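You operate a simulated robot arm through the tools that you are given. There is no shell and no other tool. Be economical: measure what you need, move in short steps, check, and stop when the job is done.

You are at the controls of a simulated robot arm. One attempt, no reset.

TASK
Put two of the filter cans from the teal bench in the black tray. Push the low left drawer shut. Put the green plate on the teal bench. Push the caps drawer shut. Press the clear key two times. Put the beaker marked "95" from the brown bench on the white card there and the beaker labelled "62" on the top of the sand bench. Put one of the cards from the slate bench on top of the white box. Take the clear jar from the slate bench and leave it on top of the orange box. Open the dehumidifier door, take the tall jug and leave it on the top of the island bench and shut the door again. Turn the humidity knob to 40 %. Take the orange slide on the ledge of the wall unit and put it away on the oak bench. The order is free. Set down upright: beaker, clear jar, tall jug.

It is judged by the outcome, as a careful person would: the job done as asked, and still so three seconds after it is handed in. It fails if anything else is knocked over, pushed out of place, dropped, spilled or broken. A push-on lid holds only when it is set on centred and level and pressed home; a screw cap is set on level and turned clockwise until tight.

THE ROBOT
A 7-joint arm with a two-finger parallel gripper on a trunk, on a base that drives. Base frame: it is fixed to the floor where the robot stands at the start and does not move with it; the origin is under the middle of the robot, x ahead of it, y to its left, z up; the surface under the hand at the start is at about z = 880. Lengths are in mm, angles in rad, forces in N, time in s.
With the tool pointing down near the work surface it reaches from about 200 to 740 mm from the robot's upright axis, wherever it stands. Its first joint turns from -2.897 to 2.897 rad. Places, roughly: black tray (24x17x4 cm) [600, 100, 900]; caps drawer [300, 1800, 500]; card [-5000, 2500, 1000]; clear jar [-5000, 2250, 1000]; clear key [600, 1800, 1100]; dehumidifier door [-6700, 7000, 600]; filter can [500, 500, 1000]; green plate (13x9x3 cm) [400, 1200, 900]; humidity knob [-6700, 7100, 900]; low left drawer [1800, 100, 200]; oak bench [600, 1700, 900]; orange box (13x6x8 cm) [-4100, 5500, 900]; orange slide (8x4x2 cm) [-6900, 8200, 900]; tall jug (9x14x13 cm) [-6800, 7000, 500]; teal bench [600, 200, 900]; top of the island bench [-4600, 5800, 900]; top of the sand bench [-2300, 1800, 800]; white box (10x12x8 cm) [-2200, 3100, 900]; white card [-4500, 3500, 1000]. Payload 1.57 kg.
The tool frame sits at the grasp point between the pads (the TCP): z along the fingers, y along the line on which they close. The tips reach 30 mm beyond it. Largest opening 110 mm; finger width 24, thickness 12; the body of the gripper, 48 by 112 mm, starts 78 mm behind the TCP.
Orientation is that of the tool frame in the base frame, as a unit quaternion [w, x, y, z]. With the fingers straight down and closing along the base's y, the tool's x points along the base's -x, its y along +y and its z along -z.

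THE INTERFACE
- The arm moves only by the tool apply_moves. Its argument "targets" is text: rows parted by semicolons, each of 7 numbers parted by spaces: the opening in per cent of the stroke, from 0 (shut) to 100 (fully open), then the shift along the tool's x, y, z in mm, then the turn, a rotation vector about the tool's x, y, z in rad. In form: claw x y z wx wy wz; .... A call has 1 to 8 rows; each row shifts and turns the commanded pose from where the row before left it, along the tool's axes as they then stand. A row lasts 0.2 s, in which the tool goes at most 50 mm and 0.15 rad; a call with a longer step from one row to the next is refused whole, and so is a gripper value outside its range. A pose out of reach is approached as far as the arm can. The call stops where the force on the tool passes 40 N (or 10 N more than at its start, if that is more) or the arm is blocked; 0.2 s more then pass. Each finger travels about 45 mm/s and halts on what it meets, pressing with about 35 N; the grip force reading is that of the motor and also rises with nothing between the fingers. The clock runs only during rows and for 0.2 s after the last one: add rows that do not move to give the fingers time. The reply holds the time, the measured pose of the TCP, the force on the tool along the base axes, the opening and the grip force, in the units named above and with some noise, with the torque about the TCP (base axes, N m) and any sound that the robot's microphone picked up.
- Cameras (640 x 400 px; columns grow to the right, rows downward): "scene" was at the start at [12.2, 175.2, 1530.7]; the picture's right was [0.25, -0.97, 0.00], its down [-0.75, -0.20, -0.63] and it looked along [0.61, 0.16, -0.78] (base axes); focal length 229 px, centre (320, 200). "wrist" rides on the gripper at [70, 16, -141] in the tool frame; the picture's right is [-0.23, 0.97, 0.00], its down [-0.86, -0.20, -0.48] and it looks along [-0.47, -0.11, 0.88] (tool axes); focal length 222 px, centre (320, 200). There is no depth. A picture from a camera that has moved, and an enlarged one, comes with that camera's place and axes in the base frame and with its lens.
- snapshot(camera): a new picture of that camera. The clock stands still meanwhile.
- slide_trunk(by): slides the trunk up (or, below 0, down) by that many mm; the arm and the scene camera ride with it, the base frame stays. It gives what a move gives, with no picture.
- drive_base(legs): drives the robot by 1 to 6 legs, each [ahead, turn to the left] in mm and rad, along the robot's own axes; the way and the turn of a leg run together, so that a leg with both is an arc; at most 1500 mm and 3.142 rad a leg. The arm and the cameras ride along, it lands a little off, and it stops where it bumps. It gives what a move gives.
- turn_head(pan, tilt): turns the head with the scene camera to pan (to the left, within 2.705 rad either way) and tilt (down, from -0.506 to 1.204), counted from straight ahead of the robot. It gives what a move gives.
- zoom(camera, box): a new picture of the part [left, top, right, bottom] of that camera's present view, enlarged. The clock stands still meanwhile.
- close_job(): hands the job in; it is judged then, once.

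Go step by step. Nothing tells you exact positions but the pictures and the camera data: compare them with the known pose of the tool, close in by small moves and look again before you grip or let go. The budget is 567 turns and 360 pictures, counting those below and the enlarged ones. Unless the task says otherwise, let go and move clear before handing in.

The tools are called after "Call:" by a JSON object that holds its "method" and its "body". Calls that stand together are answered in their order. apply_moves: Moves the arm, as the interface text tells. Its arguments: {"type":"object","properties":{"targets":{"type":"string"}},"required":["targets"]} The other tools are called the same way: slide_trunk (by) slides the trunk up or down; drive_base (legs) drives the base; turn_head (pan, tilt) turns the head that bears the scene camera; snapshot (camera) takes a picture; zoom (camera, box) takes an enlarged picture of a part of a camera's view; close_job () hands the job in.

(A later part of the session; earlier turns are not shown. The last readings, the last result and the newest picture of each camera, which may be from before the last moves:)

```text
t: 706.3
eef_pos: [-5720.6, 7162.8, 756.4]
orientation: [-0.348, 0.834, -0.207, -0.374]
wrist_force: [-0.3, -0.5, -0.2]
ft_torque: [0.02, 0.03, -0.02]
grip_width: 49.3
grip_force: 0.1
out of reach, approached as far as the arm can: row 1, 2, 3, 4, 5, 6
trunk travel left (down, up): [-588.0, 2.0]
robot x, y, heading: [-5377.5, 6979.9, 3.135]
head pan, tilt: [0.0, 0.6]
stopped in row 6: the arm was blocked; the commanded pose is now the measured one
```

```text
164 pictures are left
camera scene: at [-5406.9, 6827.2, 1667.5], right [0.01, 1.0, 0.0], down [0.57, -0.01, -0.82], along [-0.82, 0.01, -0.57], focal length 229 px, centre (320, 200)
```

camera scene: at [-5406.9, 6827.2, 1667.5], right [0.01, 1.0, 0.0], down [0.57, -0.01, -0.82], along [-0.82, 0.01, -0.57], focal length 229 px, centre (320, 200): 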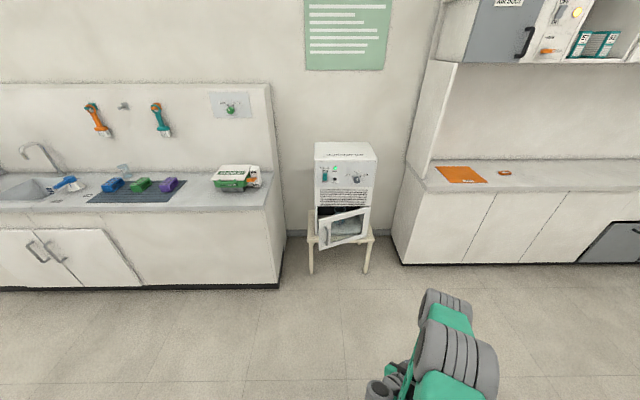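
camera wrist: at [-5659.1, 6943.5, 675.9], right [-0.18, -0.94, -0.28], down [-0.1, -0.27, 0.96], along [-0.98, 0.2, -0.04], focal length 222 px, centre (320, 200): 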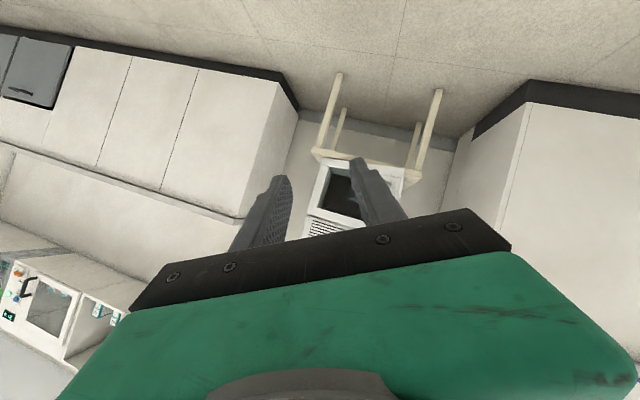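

I reverse: turn the hand back to horizontal about the wrist, then raise it to where it flipped, so I can unwind along the same path.

Call:
{"method": "apply_moves", "body": {"targets": "45 -18 21.7 0 -0.103 -0.086 0.026; 45 -18 21.7 0 -0.103 -0.086 0.026; 45 -18 21.7 0 -0.103 -0.086 0.026; 45 -18 21.7 0 -0.103 -0.086 0.026; 45 -18 21.7 0 -0.103 -0.086 0.026; 45 -18 21.7 0 -0.103 -0.086 0.026; 45 -18 21.7 0 -0.103 -0.086 0.026; 45 -18 21.7 0 -0.103 -0.086 0.026"}}

Call:
{"method": "apply_moves", "body": {"targets": "45 -45 0 0 0 0 0; 45 -45 0 0 0 0 0; 45 -45 0 0 0 0 0; 45 -45 0 0 0 0 0; 45 -45 0 0 0 0 0; 45 0 0 0 0 0 0"}}

Call:
{"method": "snapshot", "body": {"camera": "scene"}}

```text
t: 708.1
eef_pos: [-5839.1, 7013.5, 848.2]
orientation: [0.001, -0.707, 0.001, 0.707]
wrist_force: [-0.3, -0.2, 0.3]
ft_torque: [-0.01, -0.01, -0.01]
grip_width: 49.3
grip_force: 0.0
trunk travel left (down, up): [-588.0, 2.0]
robot x, y, heading: [-5378.7, 6984.3, 3.134]
head pan, tilt: [0.0, 0.6]
```

```text
t: 709.5
eef_pos: [-5838.7, 7011.1, 1075.0]
orientation: [0.002, -0.707, 0.001, 0.707]
wrist_force: [-0.6, 0.8, -0.6]
ft_torque: [-0.01, 0.0, 0.0]
grip_width: 49.6
grip_force: 0.0
trunk travel left (down, up): [-588.0, 2.0]
robot x, y, heading: [-5376.8, 6982.2, 3.132]
head pan, tilt: [0.0, 0.6]
```

```text
163 pictures are left
camera scene: at [-5406.3, 6827.8, 1667.5], right [0.01, 1.0, 0.0], down [0.56, -0.01, -0.83], along [-0.83, 0.01, -0.56], focal length 229 px, centre (320, 200)
```

scene: 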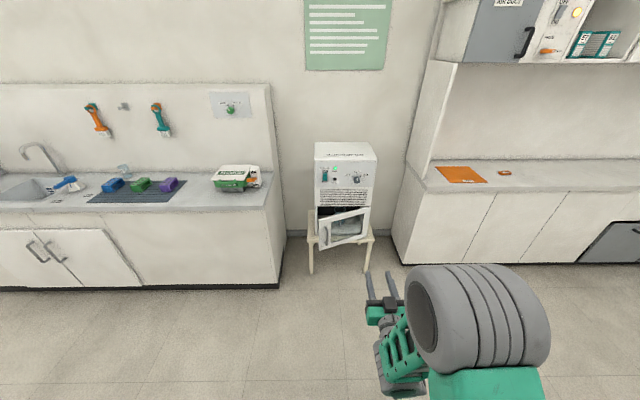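

Good — free again. I raise further and extend forward to open the elbow.

Call:
{"method": "apply_moves", "body": {"targets": "45 -40 0 15 0 0 0; 45 -40 0 15 0 0 0; 45 -40 0 20 0 0 0; 45 -30 0 35 0 0 0; 45 0 0 45 0 0 0; 45 0 0 45 0 0 0; 45 0 0 45 0 0 0; 45 0 0 0 0 0 0"}}

Call:
{"method": "snapshot", "body": {"camera": "scene"}}

```text
t: 711.3
eef_pos: [-5966.8, 7015.0, 1090.6]
orientation: [0.002, -0.706, -0.001, 0.708]
wrist_force: [0.3, 0.2, -0.2]
ft_torque: [0.04, 0.03, 0.01]
grip_width: 49.4
grip_force: 0.0
out of reach, approached as far as the arm can: row 3, 4, 5, 6, 7
trunk travel left (down, up): [-588.0, 2.0]
robot x, y, heading: [-5372.2, 6979.6, 3.132]
head pan, tilt: [0.0, 0.6]
```

```text
162 pictures are left
camera scene: at [-5406.5, 6827.6, 1667.5], right [0.01, 1.0, 0.0], down [0.56, -0.01, -0.83], along [-0.82, 0.01, -0.56], focal length 229 px, centre (320, 200)
```

scene: 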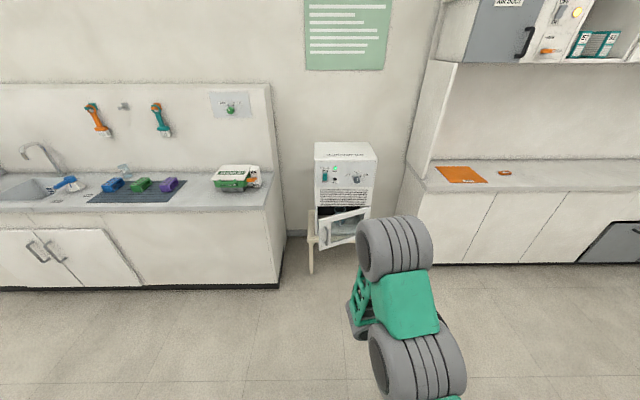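

Call:
{"method": "apply_moves", "body": {"targets": "45 0 0 -40 0 0 0; 45 0 0 -40 0 0 0; 45 -15 0 -30 0 0 0; 45 -20 0 0 0 0 0; 45 0 0 0 0 0 0"}}

Call:
{"method": "apply_moves", "body": {"targets": "45 0 0 0 0 0.1 0; 45 0 0 0 0 0.1 0; 45 0 0 0 0 0.1 0; 45 0 0 0 0 0.1 0; 45 0 0 0 0 0.1 0; 45 0 0 0 0 0.1 0; 45 0 0 0 0 0.1 0; 45 0 0 0 0 0.1 0"}}

Call:
{"method": "snapshot", "body": {"camera": "scene"}}

```text
t: 712.5
eef_pos: [-5859.2, 7014.2, 1124.2]
orientation: [0.002, -0.707, 0.0, 0.708]
wrist_force: [0.7, 0.1, 0.3]
ft_torque: [0.02, 0.02, -0.02]
grip_width: 49.4
grip_force: 0.1
trunk travel left (down, up): [-588.0, 2.0]
robot x, y, heading: [-5372.9, 6978.2, 3.133]
head pan, tilt: [0.0, 0.6]
```

```text
t: 714.5
eef_pos: [-5780.4, 6992.1, 922.1]
orientation: [0.032, 0.881, -0.04, -0.47]
wrist_force: [-0.6, -0.6, -0.1]
ft_torque: [0.02, -0.02, 0.02]
grip_width: 49.2
grip_force: 0.1
out of reach, approached as far as the arm can: row 1, 2, 3, 4, 5, 6, 7, 8
trunk travel left (down, up): [-588.0, 2.0]
robot x, y, heading: [-5371.7, 6985.7, 3.131]
head pan, tilt: [0.0, 0.6]
stopped in row 8: the arm was blocked; the commanded pose is now the measured one
```

```text
161 pictures are left
camera scene: at [-5406.5, 6827.9, 1667.5], right [0.01, 1.0, 0.0], down [0.56, -0.01, -0.83], along [-0.83, 0.01, -0.56], focal length 229 px, centre (320, 200)
```

scene: 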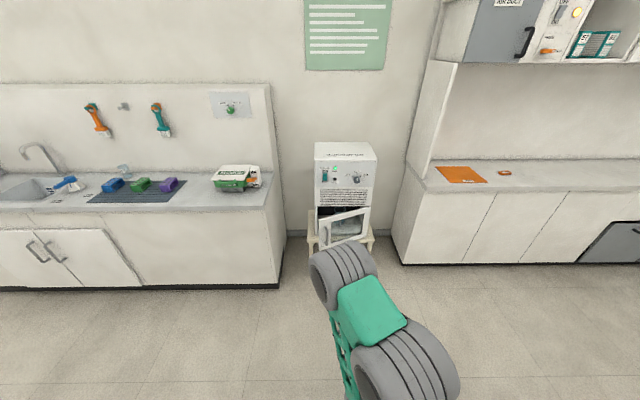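

Call:
{"method": "apply_moves", "body": {"targets": "45 33 0 22 0 0 0; 45 33 0 22 0 0 0; 45 33 0 22 0 0 0; 45 33 0 22 0 0 0; 45 33 0 22 0 0 0; 45 33 0 22 0 0 0; 45 0 0 0 0 0 0"}}

Call:
{"method": "apply_moves", "body": {"targets": "45 10 0 0 0 0.05 0; 45 10 0 0 0 0.05 0; 45 10 0 0 0 0.05 0; 45 10 0 0 0 0.05 0; 45 10 0 0 0 0.05 0; 45 10 0 0 0 0.05 0; 45 10 0 0 0 0.05 0; 45 10 0 0 0 0.05 0"}}

Call:
{"method": "snapshot", "body": {"camera": "scene"}}

```text
t: 715.1
eef_pos: [-5786.8, 6996.1, 929.1]
orientation: [-0.032, 0.857, 0.072, -0.51]
wrist_force: [-1.0, 0.7, -1.3]
ft_torque: [-0.02, -0.02, -0.01]
grip_width: 49.5
grip_force: 0.0
trunk travel left (down, up): [-588.0, 2.0]
robot x, y, heading: [-5375.8, 6979.6, 3.134]
head pan, tilt: [0.0, 0.6]
stopped in row 2: the arm was blocked; the commanded pose is now the measured one
```

```text
t: 716.7
eef_pos: [-5785.4, 6995.1, 920.6]
orientation: [-0.015, 0.879, 0.038, -0.475]
wrist_force: [-0.2, 0.2, 0.5]
ft_torque: [-0.02, 0.01, -0.01]
grip_width: 49.4
grip_force: 0.0
out of reach, approached as far as the arm can: row 4, 5, 6, 7
trunk travel left (down, up): [-588.0, 2.0]
robot x, y, heading: [-5375.2, 6981.7, 3.13]
head pan, tilt: [0.0, 0.6]
stopped in row 7: the arm was blocked; the commanded pose is now the measured one
```

```text
160 pictures are left
camera scene: at [-5406.5, 6828.0, 1667.6], right [0.01, 1.0, 0.0], down [0.56, -0.01, -0.83], along [-0.83, 0.01, -0.56], focal length 229 px, centre (320, 200)
```

scene: 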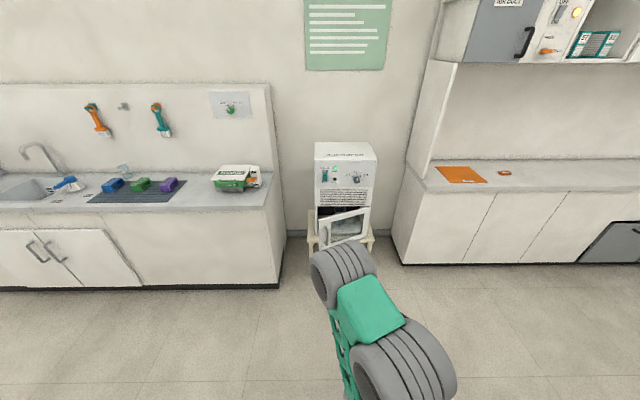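

Call:
{"method": "apply_moves", "body": {"targets": "45 -37 0 20 0 -0.1 0; 45 -37 0 20 0 -0.1 0; 45 -34 0 25 0 -0.1 0; 45 -31 0 28 0 -0.1 0; 45 -26 0 30 0 -0.1 0; 45 -22 0 32 0 -0.08 0; 45 0 0 40 0 0 0; 45 0 0 0 0 0 0"}}

Call:
{"method": "snapshot", "body": {"camera": "scene"}}

```text
t: 718.5
eef_pos: [-6001.9, 6974.0, 1035.2]
orientation: [-0.003, 0.71, 0.044, -0.703]
wrist_force: [0.5, 0.2, 0.2]
ft_torque: [-0.02, 0.01, -0.01]
grip_width: 49.4
grip_force: 0.1
out of reach, approached as far as the arm can: row 7
trunk travel left (down, up): [-588.0, 2.0]
robot x, y, heading: [-5375.7, 6981.8, 3.128]
head pan, tilt: [0.0, 0.6]
```

```text
159 pictures are left
camera scene: at [-5406.7, 6827.7, 1667.5], right [0.01, 1.0, 0.0], down [0.56, -0.01, -0.83], along [-0.82, 0.01, -0.56], focal length 229 px, centre (320, 200)
```

scene: 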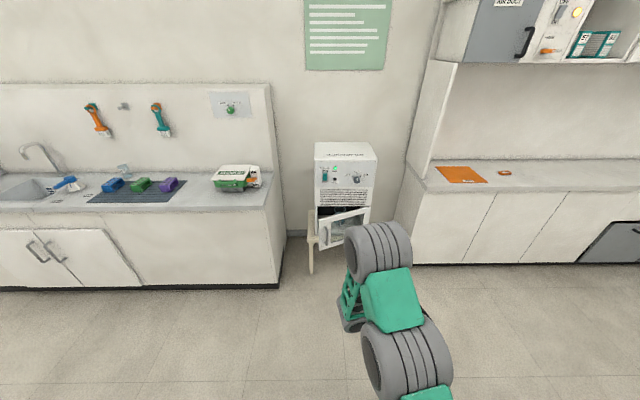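

Now with the wrist further out, I pitch the hand down about the wrist.

Call:
{"method": "apply_moves", "body": {"targets": "45 21 0 0 0 0.1 0; 45 21 0 0 0 0.1 0; 45 21 0 0 0 0.1 0; 45 21 0 0 0 0.1 0; 45 21 0 0 0 0.1 0; 45 21 0 0 0 0.1 0; 45 21 0 0 0 0.1 0; 45 21 0 0 0 0.1 0"}}

Call:
{"method": "snapshot", "body": {"camera": "scene"}}

```text
t: 720.3
eef_pos: [-5946.7, 7022.4, 877.9]
orientation: [-0.045, 0.888, -0.009, -0.458]
wrist_force: [-0.7, 0.3, 0.0]
ft_torque: [0.03, 0.01, -0.02]
grip_width: 49.5
grip_force: 0.0
out of reach, approached as far as the arm can: row 1, 2, 3, 4
trunk travel left (down, up): [-588.0, 2.0]
robot x, y, heading: [-5372.4, 6983.6, 3.132]
head pan, tilt: [0.0, 0.6]
```

```text
158 pictures are left
camera scene: at [-5406.5, 6827.9, 1667.5], right [0.01, 1.0, 0.0], down [0.56, -0.01, -0.83], along [-0.83, 0.01, -0.56], focal length 229 px, centre (320, 200)
```

scene: 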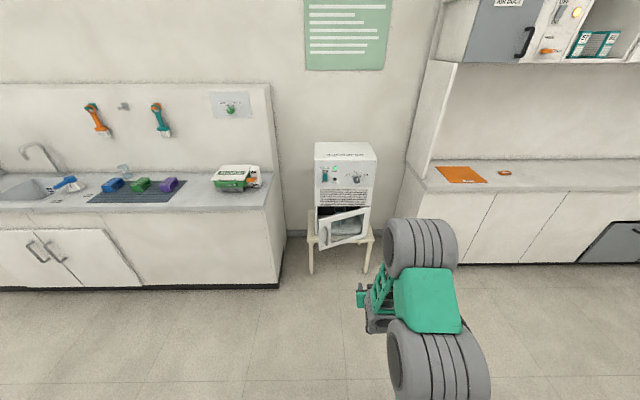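

Progress. I continue the pitch.

Call:
{"method": "apply_moves", "body": {"targets": "45 21 0 0 0 0.1 0; 45 21 0 0 0 0.1 0; 45 21 0 0 0 0.1 0; 45 21 0 0 0 0.1 0; 45 21 0 0 0 0.1 0; 45 21 0 0 0 0.1 0; 45 21 0 0 0 0.1 0; 45 21 0 0 0 0.1 0"}}

Call:
{"method": "snapshot", "body": {"camera": "scene"}}

```text
t: 722.1
eef_pos: [-5811.5, 7021.5, 786.5]
orientation: [-0.037, 0.996, -0.025, -0.077]
wrist_force: [0.0, -0.4, 0.6]
ft_torque: [0.02, -0.02, -0.02]
grip_width: 49.3
grip_force: 0.0
trunk travel left (down, up): [-588.0, 2.0]
robot x, y, heading: [-5373.0, 6979.7, 3.132]
head pan, tilt: [0.0, 0.6]
```

```text
157 pictures are left
camera scene: at [-5406.6, 6827.8, 1667.5], right [0.01, 1.0, 0.0], down [0.56, -0.01, -0.83], along [-0.82, 0.01, -0.56], focal length 229 px, centre (320, 200)
```

scene: 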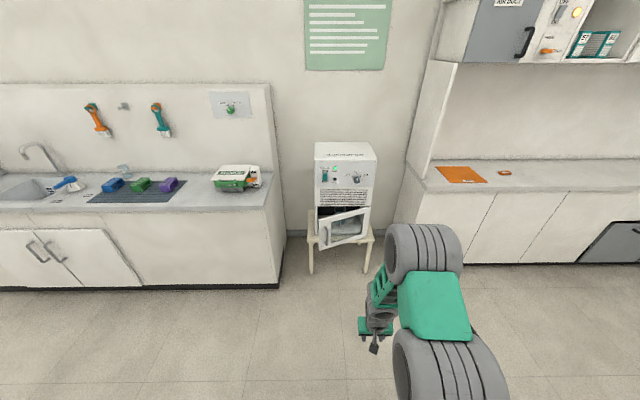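

Tool-down again. I stretch the arm forward and up to reopen it.

Call:
{"method": "apply_moves", "body": {"targets": "45 -40 0 -25 0 0 0; 45 -40 0 -25 0 0 0; 45 -40 0 -25 0 0 0; 45 -40 0 -25 0 0 0; 45 -40 0 -25 0 0 0; 45 -40 0 -25 0 0 0; 45 0 0 -20 0 0 0; 45 0 0 0 0 0 0"}}

Call:
{"method": "snapshot", "body": {"camera": "scene"}}

```text
t: 723.9
eef_pos: [-6024.7, 7021.0, 990.7]
orientation: [-0.038, 0.996, -0.025, -0.078]
wrist_force: [0.1, -0.3, -0.2]
ft_torque: [0.0, -0.01, -0.01]
grip_width: 49.6
grip_force: 0.0
trunk travel left (down, up): [-588.0, 2.0]
robot x, y, heading: [-5375.2, 6978.4, 3.132]
head pan, tilt: [0.0, 0.6]
```

```text
156 pictures are left
camera scene: at [-5406.4, 6827.8, 1667.5], right [0.01, 1.0, 0.0], down [0.56, -0.01, -0.83], along [-0.83, 0.01, -0.56], focal length 229 px, centre (320, 200)
```

scene: 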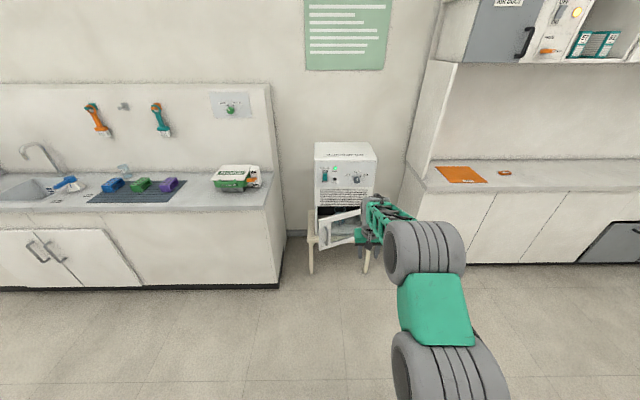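

The arm is back to a normal posture. Working with the arm stretched (r≈800) and the hand ~20° below horizontal should avoid that folding. I raise and pitch the hand up about the wrist.

Call:
{"method": "apply_moves", "body": {"targets": "45 0 0 -30 0.07 -0.02 0; 45 0 0 -30 0 -0.12 0; 45 -28 0 0 0 -0.136 0; 45 -28 0 0 0 -0.136 0; 45 -28 0 0 0 -0.136 0; 45 -28 0 0 0 -0.136 0; 45 -28 0 0 0 -0.136 0; 45 0 0 0 0 0 0"}}

Call:
{"method": "snapshot", "body": {"camera": "scene"}}

```text
t: 725.7
eef_pos: [-6130.7, 7009.3, 1122.3]
orientation: [-0.077, 0.881, 0.003, -0.467]
wrist_force: [-0.5, -0.2, 0.2]
ft_torque: [-0.03, -0.01, 0.01]
grip_width: 49.4
grip_force: 0.1
trunk travel left (down, up): [-588.0, 2.0]
robot x, y, heading: [-5377.5, 6979.9, 3.135]
head pan, tilt: [0.0, 0.6]
```

```text
155 pictures are left
camera scene: at [-5406.6, 6827.8, 1667.5], right [0.01, 1.0, 0.0], down [0.56, -0.01, -0.83], along [-0.83, 0.01, -0.56], focal length 229 px, centre (320, 200)
```

scene: 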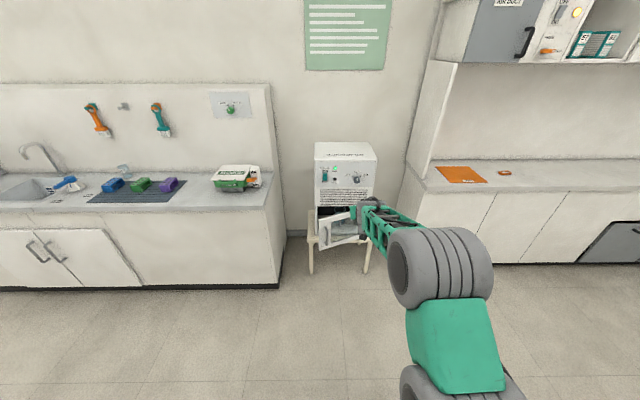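

Call:
{"method": "apply_moves", "body": {"targets": "30 -26 13 0 -0.061 -0.124 0.047; 10 -26 13 0 -0.061 -0.124 0.047; 0 0 0 0 0 0 0; 0 0 0 0 0 0 0"}}

Call:
{"method": "slide_trunk", "body": {"by": -400}}

Call:
{"method": "slide_trunk", "body": {"by": -150}}

Call:
{"method": "snapshot", "body": {"camera": "scene"}}

```text
t: 726.7
eef_pos: [-6156.9, 6980.9, 1163.1]
orientation: [-0.001, 0.819, -0.001, -0.574]
wrist_force: [-0.7, 0.9, 0.6]
ft_torque: [0.02, -0.01, 0.0]
grip_width: 0.2
grip_force: 19.5
trunk travel left (down, up): [-588.0, 2.0]
robot x, y, heading: [-5371.9, 6985.1, 3.131]
head pan, tilt: [0.0, 0.6]
```

```text
t: 730.5
eef_pos: [-6157.9, 6980.9, 761.8]
orientation: [-0.002, 0.819, -0.001, -0.574]
wrist_force: [0.3, -0.3, -0.2]
ft_torque: [0.0, -0.03, 0.06]
grip_width: 0.0
grip_force: 20.7
trunk travel left (down, up): [-188.0, 402.0]
robot x, y, heading: [-5374.4, 6977.3, 3.133]
head pan, tilt: [0.0, 0.6]
```

```text
t: 732.3
eef_pos: [-6157.6, 6981.5, 614.3]
orientation: [-0.001, 0.82, 0.0, -0.573]
wrist_force: [0.2, 0.0, -0.2]
ft_torque: [-0.01, 0.0, -0.05]
grip_width: 0.0
grip_force: 21.8
trunk travel left (down, up): [-38.0, 552.0]
robot x, y, heading: [-5375.0, 6980.9, 3.133]
head pan, tilt: [0.0, 0.6]
```

```text
154 pictures are left
camera scene: at [-5406.6, 6827.8, 1117.6], right [0.01, 1.0, 0.0], down [0.56, -0.01, -0.83], along [-0.83, 0.01, -0.56], focal length 229 px, centre (320, 200)
```

scene: 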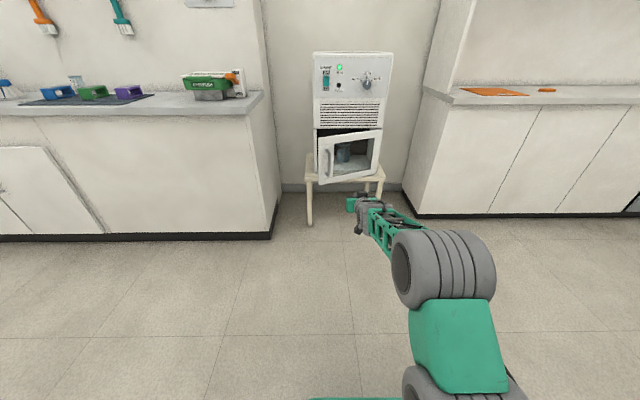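

Good posture (elbow near the robot). Fist closed, I shift it left, drive in past the door's free edge, and then sweep right to open the door.

Call:
{"method": "apply_moves", "body": {"targets": "0 0 45 0 0 0 0; 0 0 45 0 0 0 0; 0 0 45 0 0 0 0; 0 0 45 0 0 0 0; 0 0 10 0 0 0 0; 0 0 0 0 0 0 0"}}

Call:
{"method": "drive_base", "body": {"legs": [[370, 0]]}}

Call:
{"method": "snapshot", "body": {"camera": "scene"}}

Call:
{"method": "snapshot", "body": {"camera": "wrist"}}

```text
t: 733.7
eef_pos: [-6158.9, 6792.4, 611.8]
orientation: [-0.001, 0.819, 0.0, -0.574]
wrist_force: [0.2, -0.6, 0.8]
ft_torque: [-0.01, 0.01, 0.0]
grip_width: 0.0
grip_force: 21.0
trunk travel left (down, up): [-38.0, 552.0]
robot x, y, heading: [-5372.2, 6980.5, 3.131]
head pan, tilt: [0.0, 0.6]
```

```text
t: 736.0
eef_pos: [-6525.9, 6799.3, 612.3]
orientation: [-0.002, 0.819, -0.002, -0.573]
wrist_force: [-0.5, -0.7, -1.1]
ft_torque: [-0.03, 0.04, -0.03]
grip_width: 0.0
grip_force: 21.5
trunk travel left (down, up): [-38.0, 552.0]
robot x, y, heading: [-5740.8, 6983.1, 3.127]
head pan, tilt: [0.0, 0.6]
```

```text
153 pictures are left
camera scene: at [-5774.3, 6832.1, 1117.5], right [0.01, 1.0, 0.0], down [0.56, -0.01, -0.83], along [-0.82, 0.01, -0.56], focal length 229 px, centre (320, 200)
```

scene: 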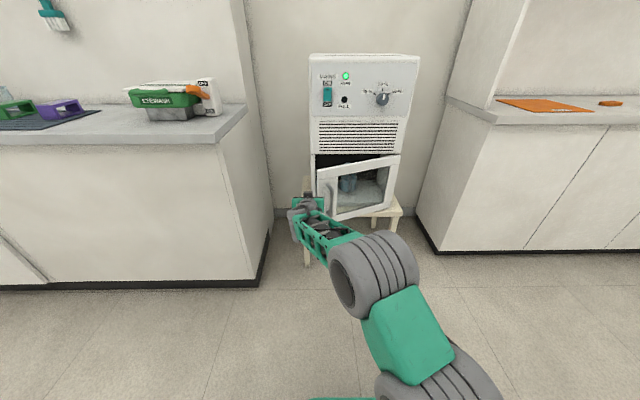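

```text
152 pictures are left
camera wrist: at [-6369.6, 6781.8, 595.7], right [-0.08, -0.97, 0.21], down [0.16, 0.2, 0.97], along [-0.98, 0.11, 0.14], focal length 222 px, centre (320, 200)
```

wrist: 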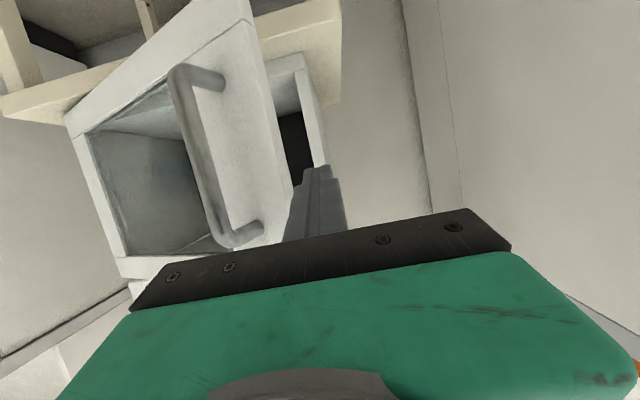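

The fist is left of the door's free edge; I advance a little more, then sweep right.

Call:
{"method": "apply_moves", "body": {"targets": "0 -15 0 42 0 0 0; 0 -5 0 14 0 0 0; 0 0 -20 0 0 0 0; 0 0 -20 0 0 0 0; 0 0 -25 0 0 0 0; 0 0 -25 0 0 0 0; 0 0 -25 0 0 0 0; 0 0 0 0 0 0 0"}}

Call:
{"method": "snapshot", "body": {"camera": "scene"}}

Call:
{"method": "snapshot", "body": {"camera": "wrist"}}

```text
t: 737.0
eef_pos: [-6581.6, 6813.4, 611.5]
orientation: [0.01, 0.819, 0.01, -0.574]
wrist_force: [2.9, -7.4, 0.2]
ft_torque: [0.13, 0.09, -0.1]
grip_width: 0.0
grip_force: 21.3
trunk travel left (down, up): [-38.0, 552.0]
robot x, y, heading: [-5745.5, 6984.7, 3.145]
head pan, tilt: [0.0, 0.6]
stopped in row 4: the force on the tool passed its limit at 49 N (the readings are from after the stop); the commanded pose is now the measured one
```

```text
151 pictures are left
camera scene: at [-5771.9, 6831.1, 1117.5], right [0.0, 1.0, 0.0], down [0.56, 0.0, -0.83], along [-0.83, 0.0, -0.56], focal length 229 px, centre (320, 200)
```

scene: 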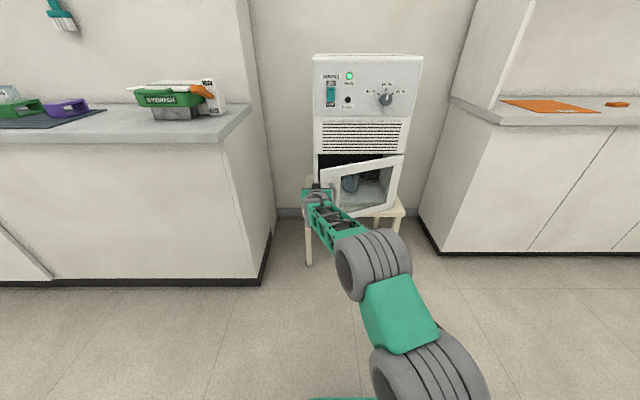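

```text
150 pictures are left
camera wrist: at [-6424.8, 6801.9, 596.3], right [-0.05, -0.97, 0.22], down [0.15, 0.21, 0.97], along [-0.99, 0.08, 0.14], focal length 222 px, centre (320, 200)
```

wrist: 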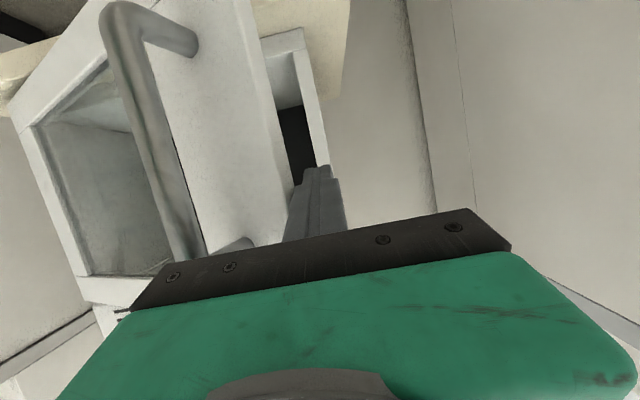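

Pushing the edge only presses along the door, so I'll instead re-grip the handle in this better posture and use base arcs (backing while turning right) to swing it open. I back off first.

Call:
{"method": "apply_moves", "body": {"targets": "0 0 15 0 0 0 0; 20 0 10 0 0 0 0; 50 0 0 0 0 0 0"}}

Call:
{"method": "drive_base", "body": {"legs": [[-170, 0]]}}

Call:
{"method": "apply_moves", "body": {"targets": "50 0 -35 0 0 0 0; 50 0 -35 0 0 0 0; 50 0 -30 0 0 0 0; 50 0 0 0 0 0 0"}}

Call:
{"method": "snapshot", "body": {"camera": "wrist"}}

Call:
{"method": "zoom", "body": {"camera": "scene", "box": [270, 130, 430, 290]}}

```text
t: 737.8
eef_pos: [-6580.7, 6789.2, 613.5]
orientation: [0.009, 0.82, 0.009, -0.572]
wrist_force: [1.3, -3.3, 0.7]
ft_torque: [0.03, 0.0, -0.04]
grip_width: 46.1
grip_force: 0.0
trunk travel left (down, up): [-38.0, 552.0]
robot x, y, heading: [-5740.7, 6986.6, 3.137]
head pan, tilt: [0.0, 0.6]
```

```text
t: 739.3
eef_pos: [-6410.0, 6790.8, 615.2]
orientation: [0.008, 0.82, 0.009, -0.573]
wrist_force: [0.7, -0.5, 0.1]
ft_torque: [-0.03, 0.01, -0.01]
grip_width: 55.2
grip_force: 0.0
trunk travel left (down, up): [-38.0, 552.0]
robot x, y, heading: [-5570.5, 6983.3, 3.14]
head pan, tilt: [0.0, 0.6]
```

```text
t: 740.3
eef_pos: [-6412.0, 6890.7, 614.4]
orientation: [0.008, 0.819, 0.008, -0.573]
wrist_force: [0.0, -0.7, -0.4]
ft_torque: [0.02, 0.01, 0.0]
grip_width: 55.2
grip_force: 0.0
trunk travel left (down, up): [-38.0, 552.0]
robot x, y, heading: [-5573.7, 6985.1, 3.139]
head pan, tilt: [0.0, 0.6]
```

```text
149 pictures are left
camera wrist: at [-6254.5, 6877.9, 597.3], right [-0.06, -0.97, 0.22], down [0.15, 0.21, 0.97], along [-0.99, 0.09, 0.14], focal length 222 px, centre (320, 200)
```

wrist: 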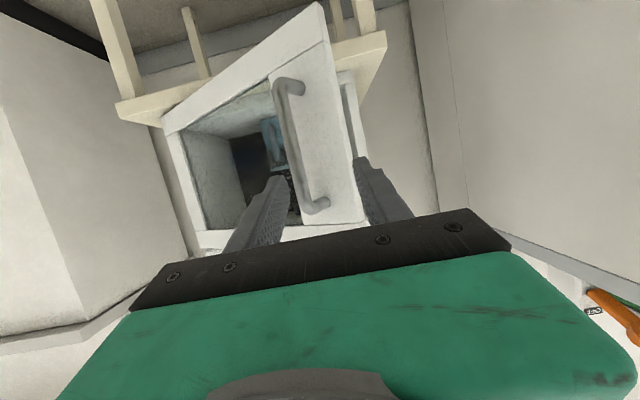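

```text
2.50 times, centred on (350, 210) of scene
camera zoom: at [-5601.5, 6831.2, 1117.5], right [0.0, 1.0, 0.0], down [0.56, 0.0, -0.83], along [-0.83, 0.0, -0.56], focal length 572 px, centre (245, 175)
```

zoom: 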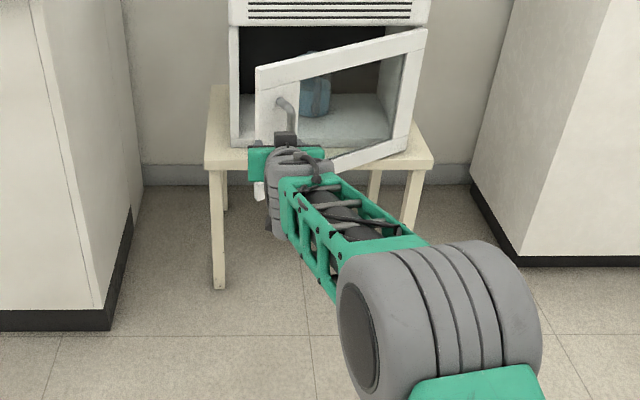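

Call:
{"method": "apply_moves", "body": {"targets": "55 12 -8 4 0 0 0; 55 12 -8 4 0 0 0; 55 0 0 0 0 0 0"}}

Call:
{"method": "drive_base", "body": {"legs": [[65, 0]]}}

Call:
{"method": "snapshot", "body": {"camera": "wrist"}}

```text
t: 741.1
eef_pos: [-6413.3, 6905.2, 589.5]
orientation: [0.008, 0.82, 0.009, -0.573]
wrist_force: [-0.6, 0.1, 0.2]
ft_torque: [0.0, 0.03, -0.02]
grip_width: 60.4
grip_force: 0.1
trunk travel left (down, up): [-38.0, 552.0]
robot x, y, heading: [-5570.0, 6984.8, 3.141]
head pan, tilt: [0.0, 0.6]
```

```text
t: 742.1
eef_pos: [-6480.1, 6906.1, 589.1]
orientation: [0.009, 0.82, 0.009, -0.573]
wrist_force: [-0.1, -0.8, 0.2]
ft_torque: [-0.01, 0.0, -0.04]
grip_width: 60.6
grip_force: 0.1
trunk travel left (down, up): [-38.0, 552.0]
robot x, y, heading: [-5640.3, 6984.9, 3.138]
head pan, tilt: [0.0, 0.6]
```

```text
147 pictures are left
camera wrist: at [-6322.6, 6893.4, 572.4], right [-0.05, -0.97, 0.22], down [0.15, 0.21, 0.97], along [-0.99, 0.09, 0.14], focal length 222 px, centre (320, 200)
```

wrist: 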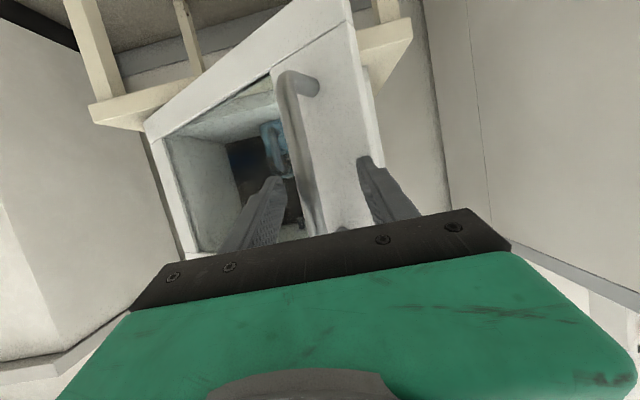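

Call:
{"method": "apply_moves", "body": {"targets": "40 0 -4 0 0 0 0; 20 0 0 0 0 0 0; 0 0 0 0 0 0 0; 0 0 0 0 0 0 0; 0 0 0 0 0 0 0"}}

Call:
{"method": "snapshot", "body": {"camera": "wrist"}}

```text
t: 743.3
eef_pos: [-6480.0, 6912.8, 589.4]
orientation: [0.007, 0.82, 0.007, -0.573]
wrist_force: [-9.8, 13.8, -0.9]
ft_torque: [0.26, -0.13, -0.4]
grip_width: 15.6
grip_force: 31.5
trunk travel left (down, up): [-38.0, 552.0]
robot x, y, heading: [-5635.5, 6986.2, 3.139]
head pan, tilt: [0.0, 0.6]
```

```text
146 pictures are left
camera wrist: at [-6323.4, 6899.4, 572.0], right [-0.06, -0.97, 0.22], down [0.15, 0.21, 0.97], along [-0.99, 0.09, 0.14], focal length 222 px, centre (320, 200)
```

wrist: 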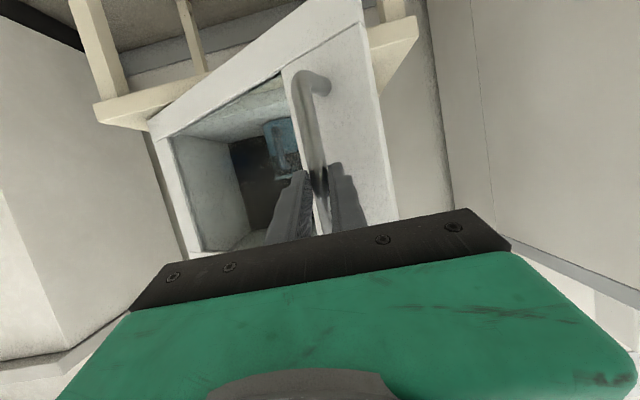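

Gripped again. I now back up in right-turning arcs.

Call:
{"method": "drive_base", "body": {"legs": [[-39, -0.039]]}}

Call:
{"method": "drive_base", "body": {"legs": [[-43, -0.056]]}}

Call:
{"method": "snapshot", "body": {"camera": "wrist"}}

```text
t: 744.2
eef_pos: [-6441.8, 6942.3, 588.5]
orientation: [-0.004, 0.819, -0.009, -0.573]
wrist_force: [-14.0, 14.8, -0.2]
ft_torque: [0.17, 0.1, -0.36]
grip_width: 15.8
grip_force: 31.1
trunk travel left (down, up): [-38.0, 552.0]
robot x, y, heading: [-5596.4, 6983.4, 3.098]
head pan, tilt: [0.0, 0.6]
```

```text
t: 745.1
eef_pos: [-6400.0, 6990.6, 589.4]
orientation: [-0.02, 0.818, -0.032, -0.574]
wrist_force: [-17.2, 12.7, -3.3]
ft_torque: [0.08, -0.12, -0.29]
grip_width: 15.7
grip_force: 32.1
trunk travel left (down, up): [-38.0, 552.0]
robot x, y, heading: [-5552.3, 6984.8, 3.037]
head pan, tilt: [0.0, 0.6]
```

```text
145 pictures are left
camera wrist: at [-6244.5, 6961.8, 571.9], right [-0.15, -0.96, 0.22], down [0.17, 0.19, 0.97], along [-0.97, 0.18, 0.14], focal length 222 px, centre (320, 200)
```

wrist: 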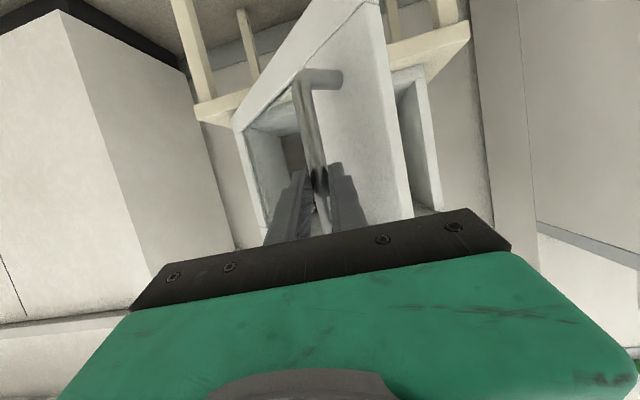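

Call:
{"method": "drive_base", "body": {"legs": [[-35, -0.07]]}}

Call:
{"method": "drive_base", "body": {"legs": [[-25, -0.078]]}}

Call:
{"method": "snapshot", "body": {"camera": "wrist"}}

```text
t: 745.9
eef_pos: [-6363.5, 7043.2, 587.7]
orientation: [-0.041, 0.817, -0.061, -0.572]
wrist_force: [-20.9, 9.9, -4.9]
ft_torque: [0.04, 0.11, -0.19]
grip_width: 15.7
grip_force: 31.3
trunk travel left (down, up): [-38.0, 552.0]
robot x, y, heading: [-5517.0, 6978.5, 2.969]
head pan, tilt: [0.0, 0.6]
```

```text
t: 746.8
eef_pos: [-6329.0, 7102.3, 590.5]
orientation: [-0.064, 0.813, -0.093, -0.572]
wrist_force: [0.1, 0.0, 0.1]
ft_torque: [0.03, 0.01, -0.04]
grip_width: 0.0
grip_force: 21.4
trunk travel left (down, up): [-38.0, 552.0]
robot x, y, heading: [-5490.0, 6973.6, 2.891]
head pan, tilt: [0.0, 0.6]
```

```text
144 pictures are left
camera wrist: at [-6180.4, 7052.4, 573.0], right [-0.29, -0.93, 0.22], down [0.2, 0.16, 0.97], along [-0.94, 0.33, 0.14], focal length 222 px, centre (320, 200)
```

wrist: 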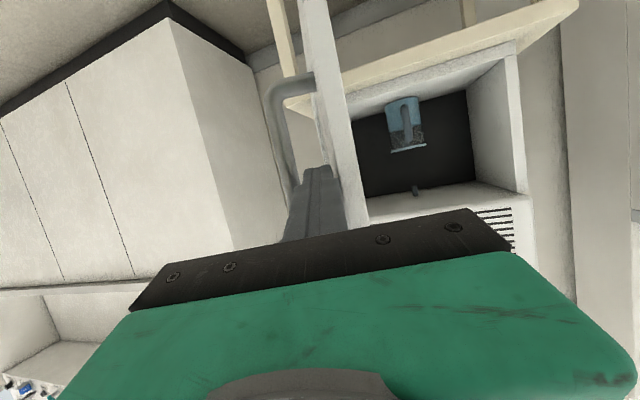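

The fingers slipped off but the door is now wide open. I back off, straighten, and look.

Call:
{"method": "drive_base", "body": {"legs": [[-150, 0], [0, 0.25]]}}

Call:
{"method": "snapshot", "body": {"camera": "scene"}}

Call:
{"method": "snapshot", "body": {"camera": "wrist"}}

```text
t: 749.0
eef_pos: [-6189.9, 6854.4, 589.6]
orientation: [0.009, 0.818, 0.01, -0.575]
wrist_force: [-1.0, -0.7, -0.2]
ft_torque: [-0.01, 0.03, -0.02]
grip_width: 0.0
grip_force: 21.7
trunk travel left (down, up): [-38.0, 552.0]
robot x, y, heading: [-5348.1, 6930.0, 3.135]
head pan, tilt: [0.0, 0.6]
```

```text
143 pictures are left
camera scene: at [-5378.0, 6779.5, 1117.5], right [0.0, 1.0, 0.0], down [0.56, 0.0, -0.83], along [-0.83, 0.0, -0.56], focal length 229 px, centre (320, 200)
```

scene: 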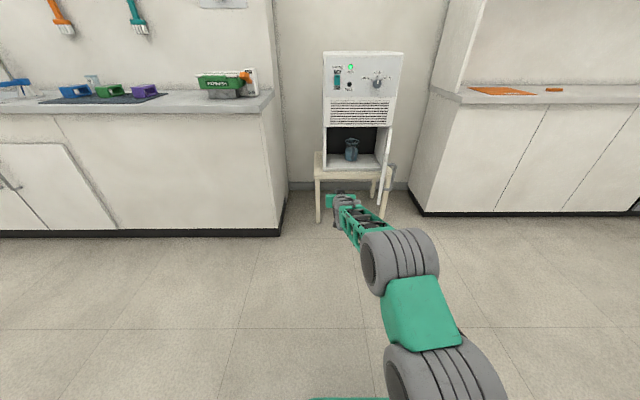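

```text
142 pictures are left
camera wrist: at [-6032.4, 6843.0, 573.0], right [-0.05, -0.97, 0.22], down [0.15, 0.21, 0.97], along [-0.99, 0.08, 0.14], focal length 222 px, centre (320, 200)
```

wrist: 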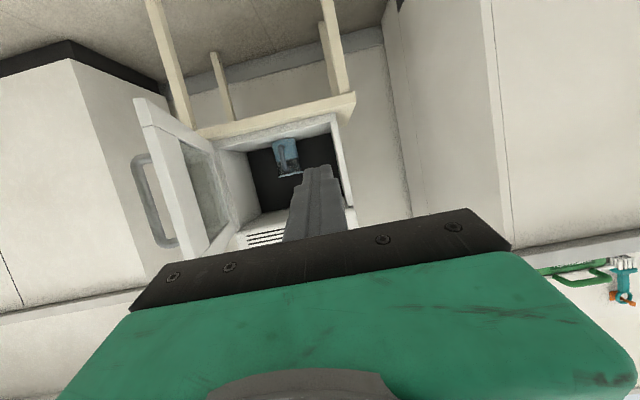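

Call:
{"method": "zoom", "body": {"camera": "scene", "box": [300, 100, 420, 220]}}

Call:
{"method": "zoom", "body": {"camera": "wrist", "box": [210, 100, 370, 220]}}

```text
3.33 times, centred on (360, 160) of scene
camera zoom: at [-5378.0, 6779.5, 1117.5], right [0.0, 1.0, 0.0], down [0.56, 0.0, -0.83], along [-0.83, 0.0, -0.56], focal length 762 px, centre (187, 333)
```

zoom: 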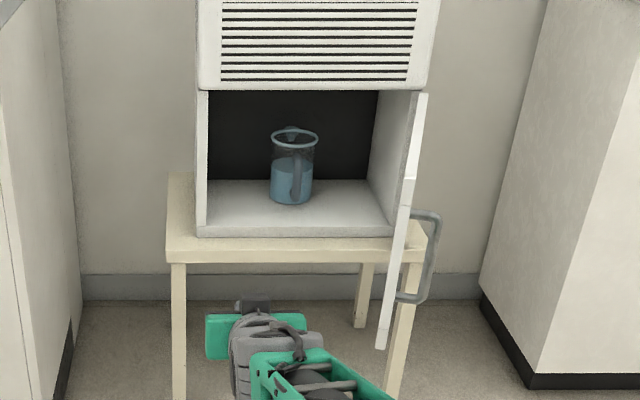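

```text
3.33 times, centred on (290, 160) of wrist
camera zoom: at [-6032.4, 6843.0, 573.0], right [-0.05, -0.97, 0.22], down [0.15, 0.21, 0.97], along [-0.99, 0.08, 0.14], focal length 740 px, centre (420, 333)
```

zoom: 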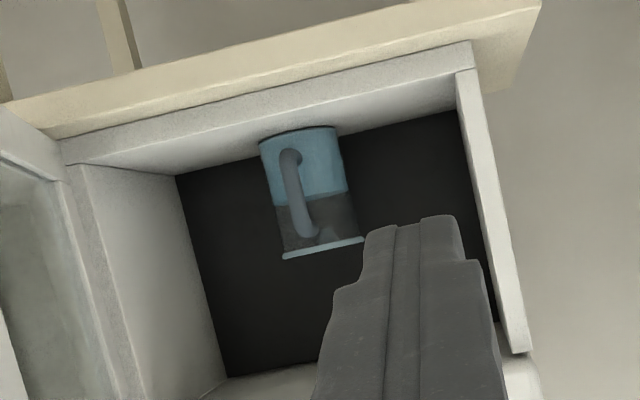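

The door stands open ~80°; the jug (half full, handle toward me) is at about [-6830, 6990], z ~465–600. I line up laterally, lower slightly, open the fingers fully and drive in slowly.

Call:
{"method": "slide_trunk", "body": {"by": -36}}

Call:
{"method": "apply_moves", "body": {"targets": "100 0 -35 0 0 0 0; 100 0 -35 0 0 0 0; 100 0 -35 0 0 0 0; 100 0 -31 0 0 0 0; 100 0 0 0 0 0 0"}}

Call:
{"method": "drive_base", "body": {"legs": [[400, 0.0]]}}

Call:
{"method": "snapshot", "body": {"camera": "scene"}}

Call:
{"method": "snapshot", "body": {"camera": "wrist"}}

```text
t: 749.8
eef_pos: [-6188.9, 6855.2, 555.0]
orientation: [0.008, 0.819, 0.009, -0.574]
wrist_force: [0.0, -0.4, 0.4]
ft_torque: [-0.01, 0.0, 0.02]
grip_width: 0.0
grip_force: 21.3
trunk travel left (down, up): [-2.0, 588.0]
robot x, y, heading: [-5348.3, 6934.3, 3.14]
head pan, tilt: [0.0, 0.6]
```

```text
t: 751.0
eef_pos: [-6192.9, 6988.8, 554.1]
orientation: [0.008, 0.819, 0.01, -0.574]
wrist_force: [0.2, -0.2, -0.2]
ft_torque: [0.0, -0.02, 0.0]
grip_width: 103.8
grip_force: 0.1
trunk travel left (down, up): [-2.0, 588.0]
robot x, y, heading: [-5346.8, 6933.9, 3.136]
head pan, tilt: [0.0, 0.6]
```

```text
t: 753.5
eef_pos: [-6588.0, 6980.4, 554.3]
orientation: [0.012, 0.818, 0.015, -0.575]
wrist_force: [0.0, 0.5, -0.2]
ft_torque: [-0.01, -0.01, 0.0]
grip_width: 110.2
grip_force: 0.1
trunk travel left (down, up): [-2.0, 588.0]
robot x, y, heading: [-5743.6, 6928.9, -3.132]
head pan, tilt: [0.0, 0.6]
```

```text
139 pictures are left
camera scene: at [-5769.8, 6778.3, 1081.5], right [-0.01, 1.0, 0.0], down [0.56, 0.0, -0.83], along [-0.83, -0.01, -0.56], focal length 229 px, centre (320, 200)
```

scene: 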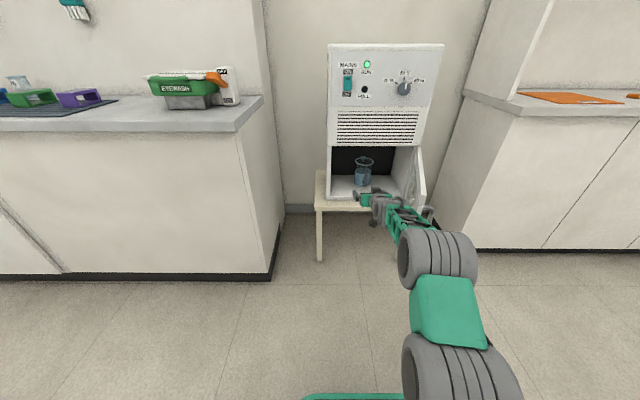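

```text
138 pictures are left
camera wrist: at [-6430.3, 6969.3, 536.3], right [-0.04, -0.98, 0.22], down [0.15, 0.21, 0.97], along [-0.99, 0.07, 0.14], focal length 222 px, centre (320, 200)
```

wrist: 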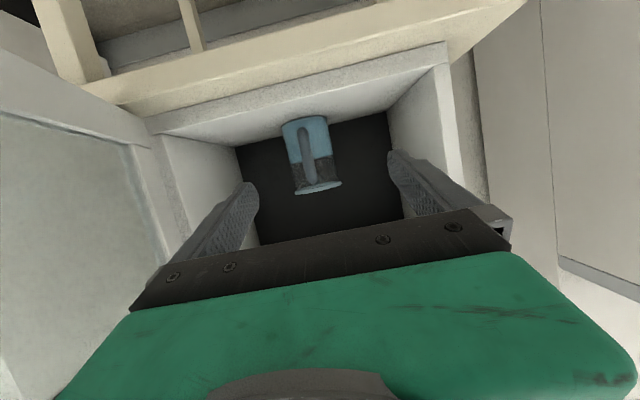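

The jug is centred at about [-6850, 6997]. I adjust sideways and move in with checks.

Call:
{"method": "apply_moves", "body": {"targets": "100 0 -10 0 0 0 0; 100 0 -9 0 0 0 0; 100 0 0 0 0 0 0"}}

Call:
{"method": "drive_base", "body": {"legs": [[130, 0]]}}

Call:
{"method": "snapshot", "body": {"camera": "wrist"}}

Call:
{"method": "zoom", "body": {"camera": "scene", "box": [310, 110, 450, 250]}}

```text
t: 754.3
eef_pos: [-6586.7, 6998.5, 552.8]
orientation: [0.012, 0.818, 0.015, -0.575]
wrist_force: [0.3, 0.5, -0.5]
ft_torque: [0.0, 0.02, -0.02]
grip_width: 110.0
grip_force: 0.0
trunk travel left (down, up): [-2.0, 588.0]
robot x, y, heading: [-5738.5, 6933.6, -3.131]
head pan, tilt: [0.0, 0.6]
```

```text
t: 755.6
eef_pos: [-6714.5, 6996.0, 552.3]
orientation: [0.012, 0.819, 0.014, -0.574]
wrist_force: [-0.5, 0.0, -0.3]
ft_torque: [0.0, -0.02, 0.0]
grip_width: 110.1
grip_force: 0.1
trunk travel left (down, up): [-2.0, 588.0]
robot x, y, heading: [-5867.6, 6930.8, -3.131]
head pan, tilt: [0.0, 0.6]
```

```text
137 pictures are left
camera wrist: at [-6557.5, 6985.3, 535.1], right [-0.04, -0.98, 0.22], down [0.15, 0.21, 0.97], along [-0.99, 0.07, 0.14], focal length 222 px, centre (320, 200)
```

wrist: 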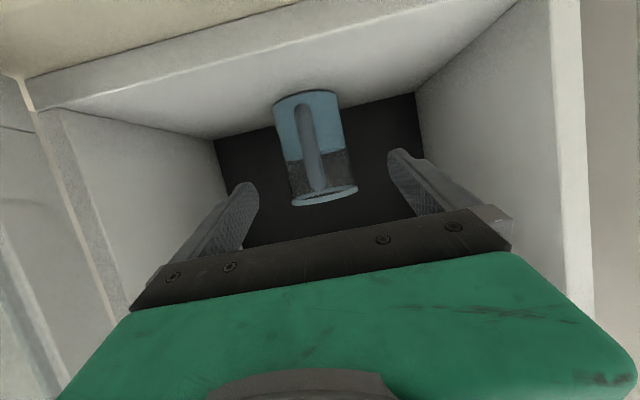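

```text
2.86 times, centred on (380, 180) of scene
camera zoom: at [-5897.1, 6777.2, 1081.5], right [-0.01, 1.0, 0.0], down [0.56, 0.01, -0.83], along [-0.83, -0.01, -0.56], focal length 654 px, centre (149, 257)
```

zoom: 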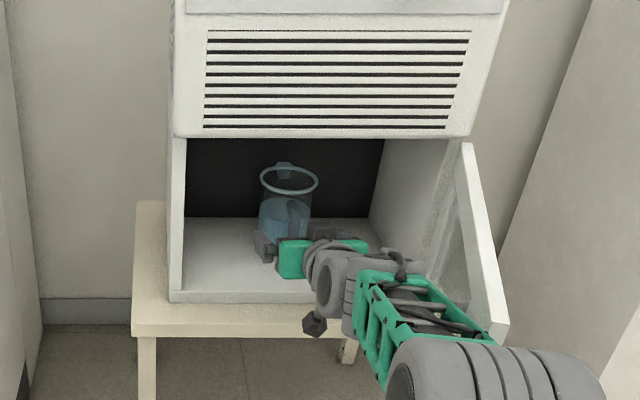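

Call:
{"method": "drive_base", "body": {"legs": [[70, 0]]}}

Call:
{"method": "snapshot", "body": {"camera": "wrist"}}

Call:
{"method": "zoom", "body": {"camera": "scene", "box": [310, 110, 450, 250]}}

```text
t: 756.6
eef_pos: [-6784.8, 6995.5, 551.4]
orientation: [0.011, 0.819, 0.014, -0.574]
wrist_force: [0.5, 0.8, -0.3]
ft_torque: [0.0, -0.01, -0.04]
grip_width: 110.1
grip_force: 0.2
trunk travel left (down, up): [-2.0, 588.0]
robot x, y, heading: [-5935.3, 6928.6, -3.133]
head pan, tilt: [0.0, 0.6]
```

```text
135 pictures are left
camera wrist: at [-6627.6, 6984.6, 535.1], right [-0.04, -0.98, 0.22], down [0.15, 0.21, 0.97], along [-0.99, 0.07, 0.14], focal length 222 px, centre (320, 200)
```

wrist: 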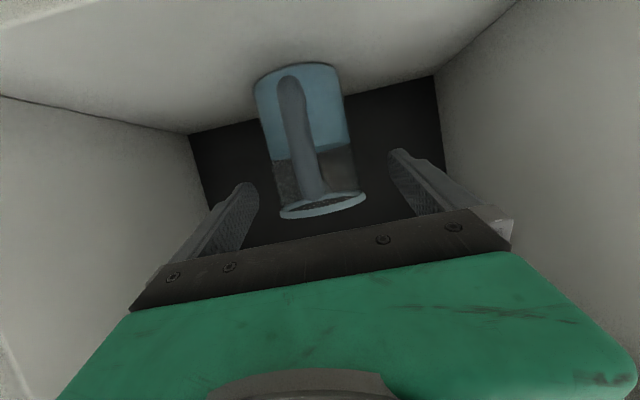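

```text
2.86 times, centred on (380, 180) of scene
camera zoom: at [-5967.3, 6776.6, 1081.5], right [-0.01, 1.0, 0.0], down [0.56, 0.01, -0.83], along [-0.83, -0.01, -0.56], focal length 654 px, centre (149, 257)
```

zoom: 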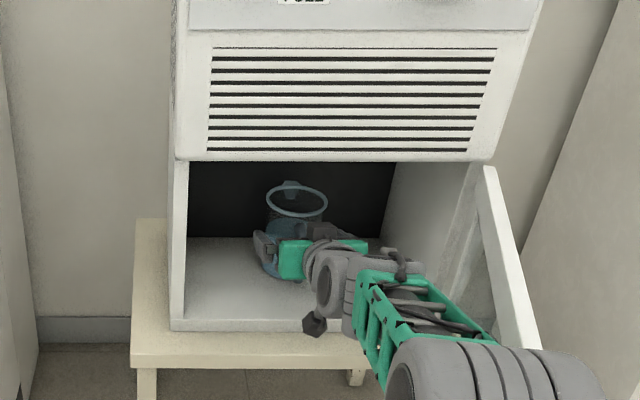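

Call:
{"method": "drive_base", "body": {"legs": [[38, 0]]}}

Call:
{"method": "snapshot", "body": {"camera": "wrist"}}

```text
t: 757.5
eef_pos: [-6823.3, 6994.9, 552.4]
orientation: [0.011, 0.819, 0.014, -0.574]
wrist_force: [-0.1, 0.3, -0.2]
ft_torque: [0.0, 0.04, -0.02]
grip_width: 110.1
grip_force: 0.1
trunk travel left (down, up): [-2.0, 588.0]
robot x, y, heading: [-5978.7, 6928.7, -3.137]
head pan, tilt: [0.0, 0.6]
```

```text
133 pictures are left
camera wrist: at [-6665.4, 6984.4, 535.1], right [-0.04, -0.98, 0.22], down [0.15, 0.21, 0.97], along [-0.99, 0.07, 0.14], focal length 222 px, centre (320, 200)
```

wrist: 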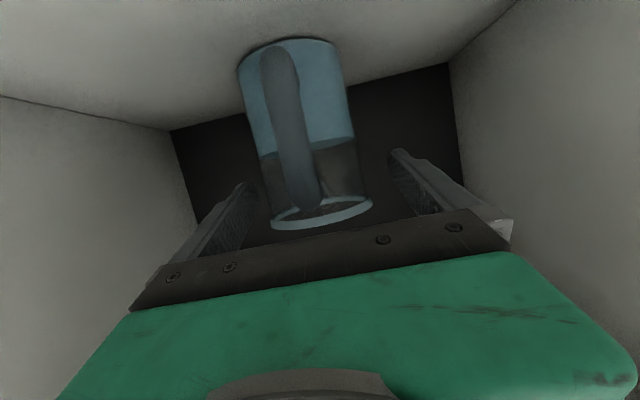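

Call:
{"method": "drive_base", "body": {"legs": [[14, 0]]}}

Call:
{"method": "apply_moves", "body": {"targets": "95 0 -1 0 0 0 0; 90 0 0 0 0 0 0; 85 0 0 0 0 0 0; 80 0 0 0 0 0 0; 70 0 0 0 0 0 0; 70 0 0 0 0 0 0"}}

Call:
{"method": "snapshot", "body": {"camera": "wrist"}}

```text
t: 758.2
eef_pos: [-6836.8, 6993.5, 551.9]
orientation: [0.011, 0.819, 0.014, -0.574]
wrist_force: [-0.3, 1.1, 0.5]
ft_torque: [0.01, 0.01, 0.01]
grip_width: 109.9
grip_force: 0.0
trunk travel left (down, up): [-2.0, 588.0]
robot x, y, heading: [-5994.8, 6930.0, -3.133]
head pan, tilt: [0.0, 0.6]
```

```text
t: 759.6
eef_pos: [-6837.5, 6995.8, 552.0]
orientation: [0.012, 0.818, 0.014, -0.575]
wrist_force: [0.0, 2.1, 1.1]
ft_torque: [0.09, -0.06, 0.01]
grip_width: 83.8
grip_force: 27.3
trunk travel left (down, up): [-2.0, 588.0]
robot x, y, heading: [-5992.7, 6926.4, -3.131]
head pan, tilt: [0.0, 0.6]
```

```text
132 pictures are left
camera wrist: at [-6680.0, 6986.2, 535.3], right [-0.04, -0.98, 0.22], down [0.15, 0.21, 0.97], along [-0.99, 0.07, 0.14], focal length 222 px, centre (320, 200)
```

wrist: 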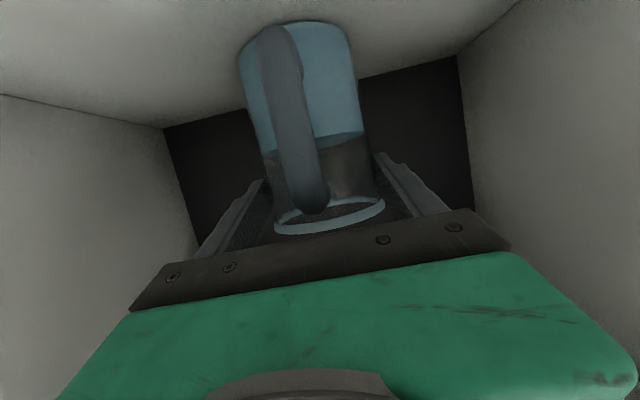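

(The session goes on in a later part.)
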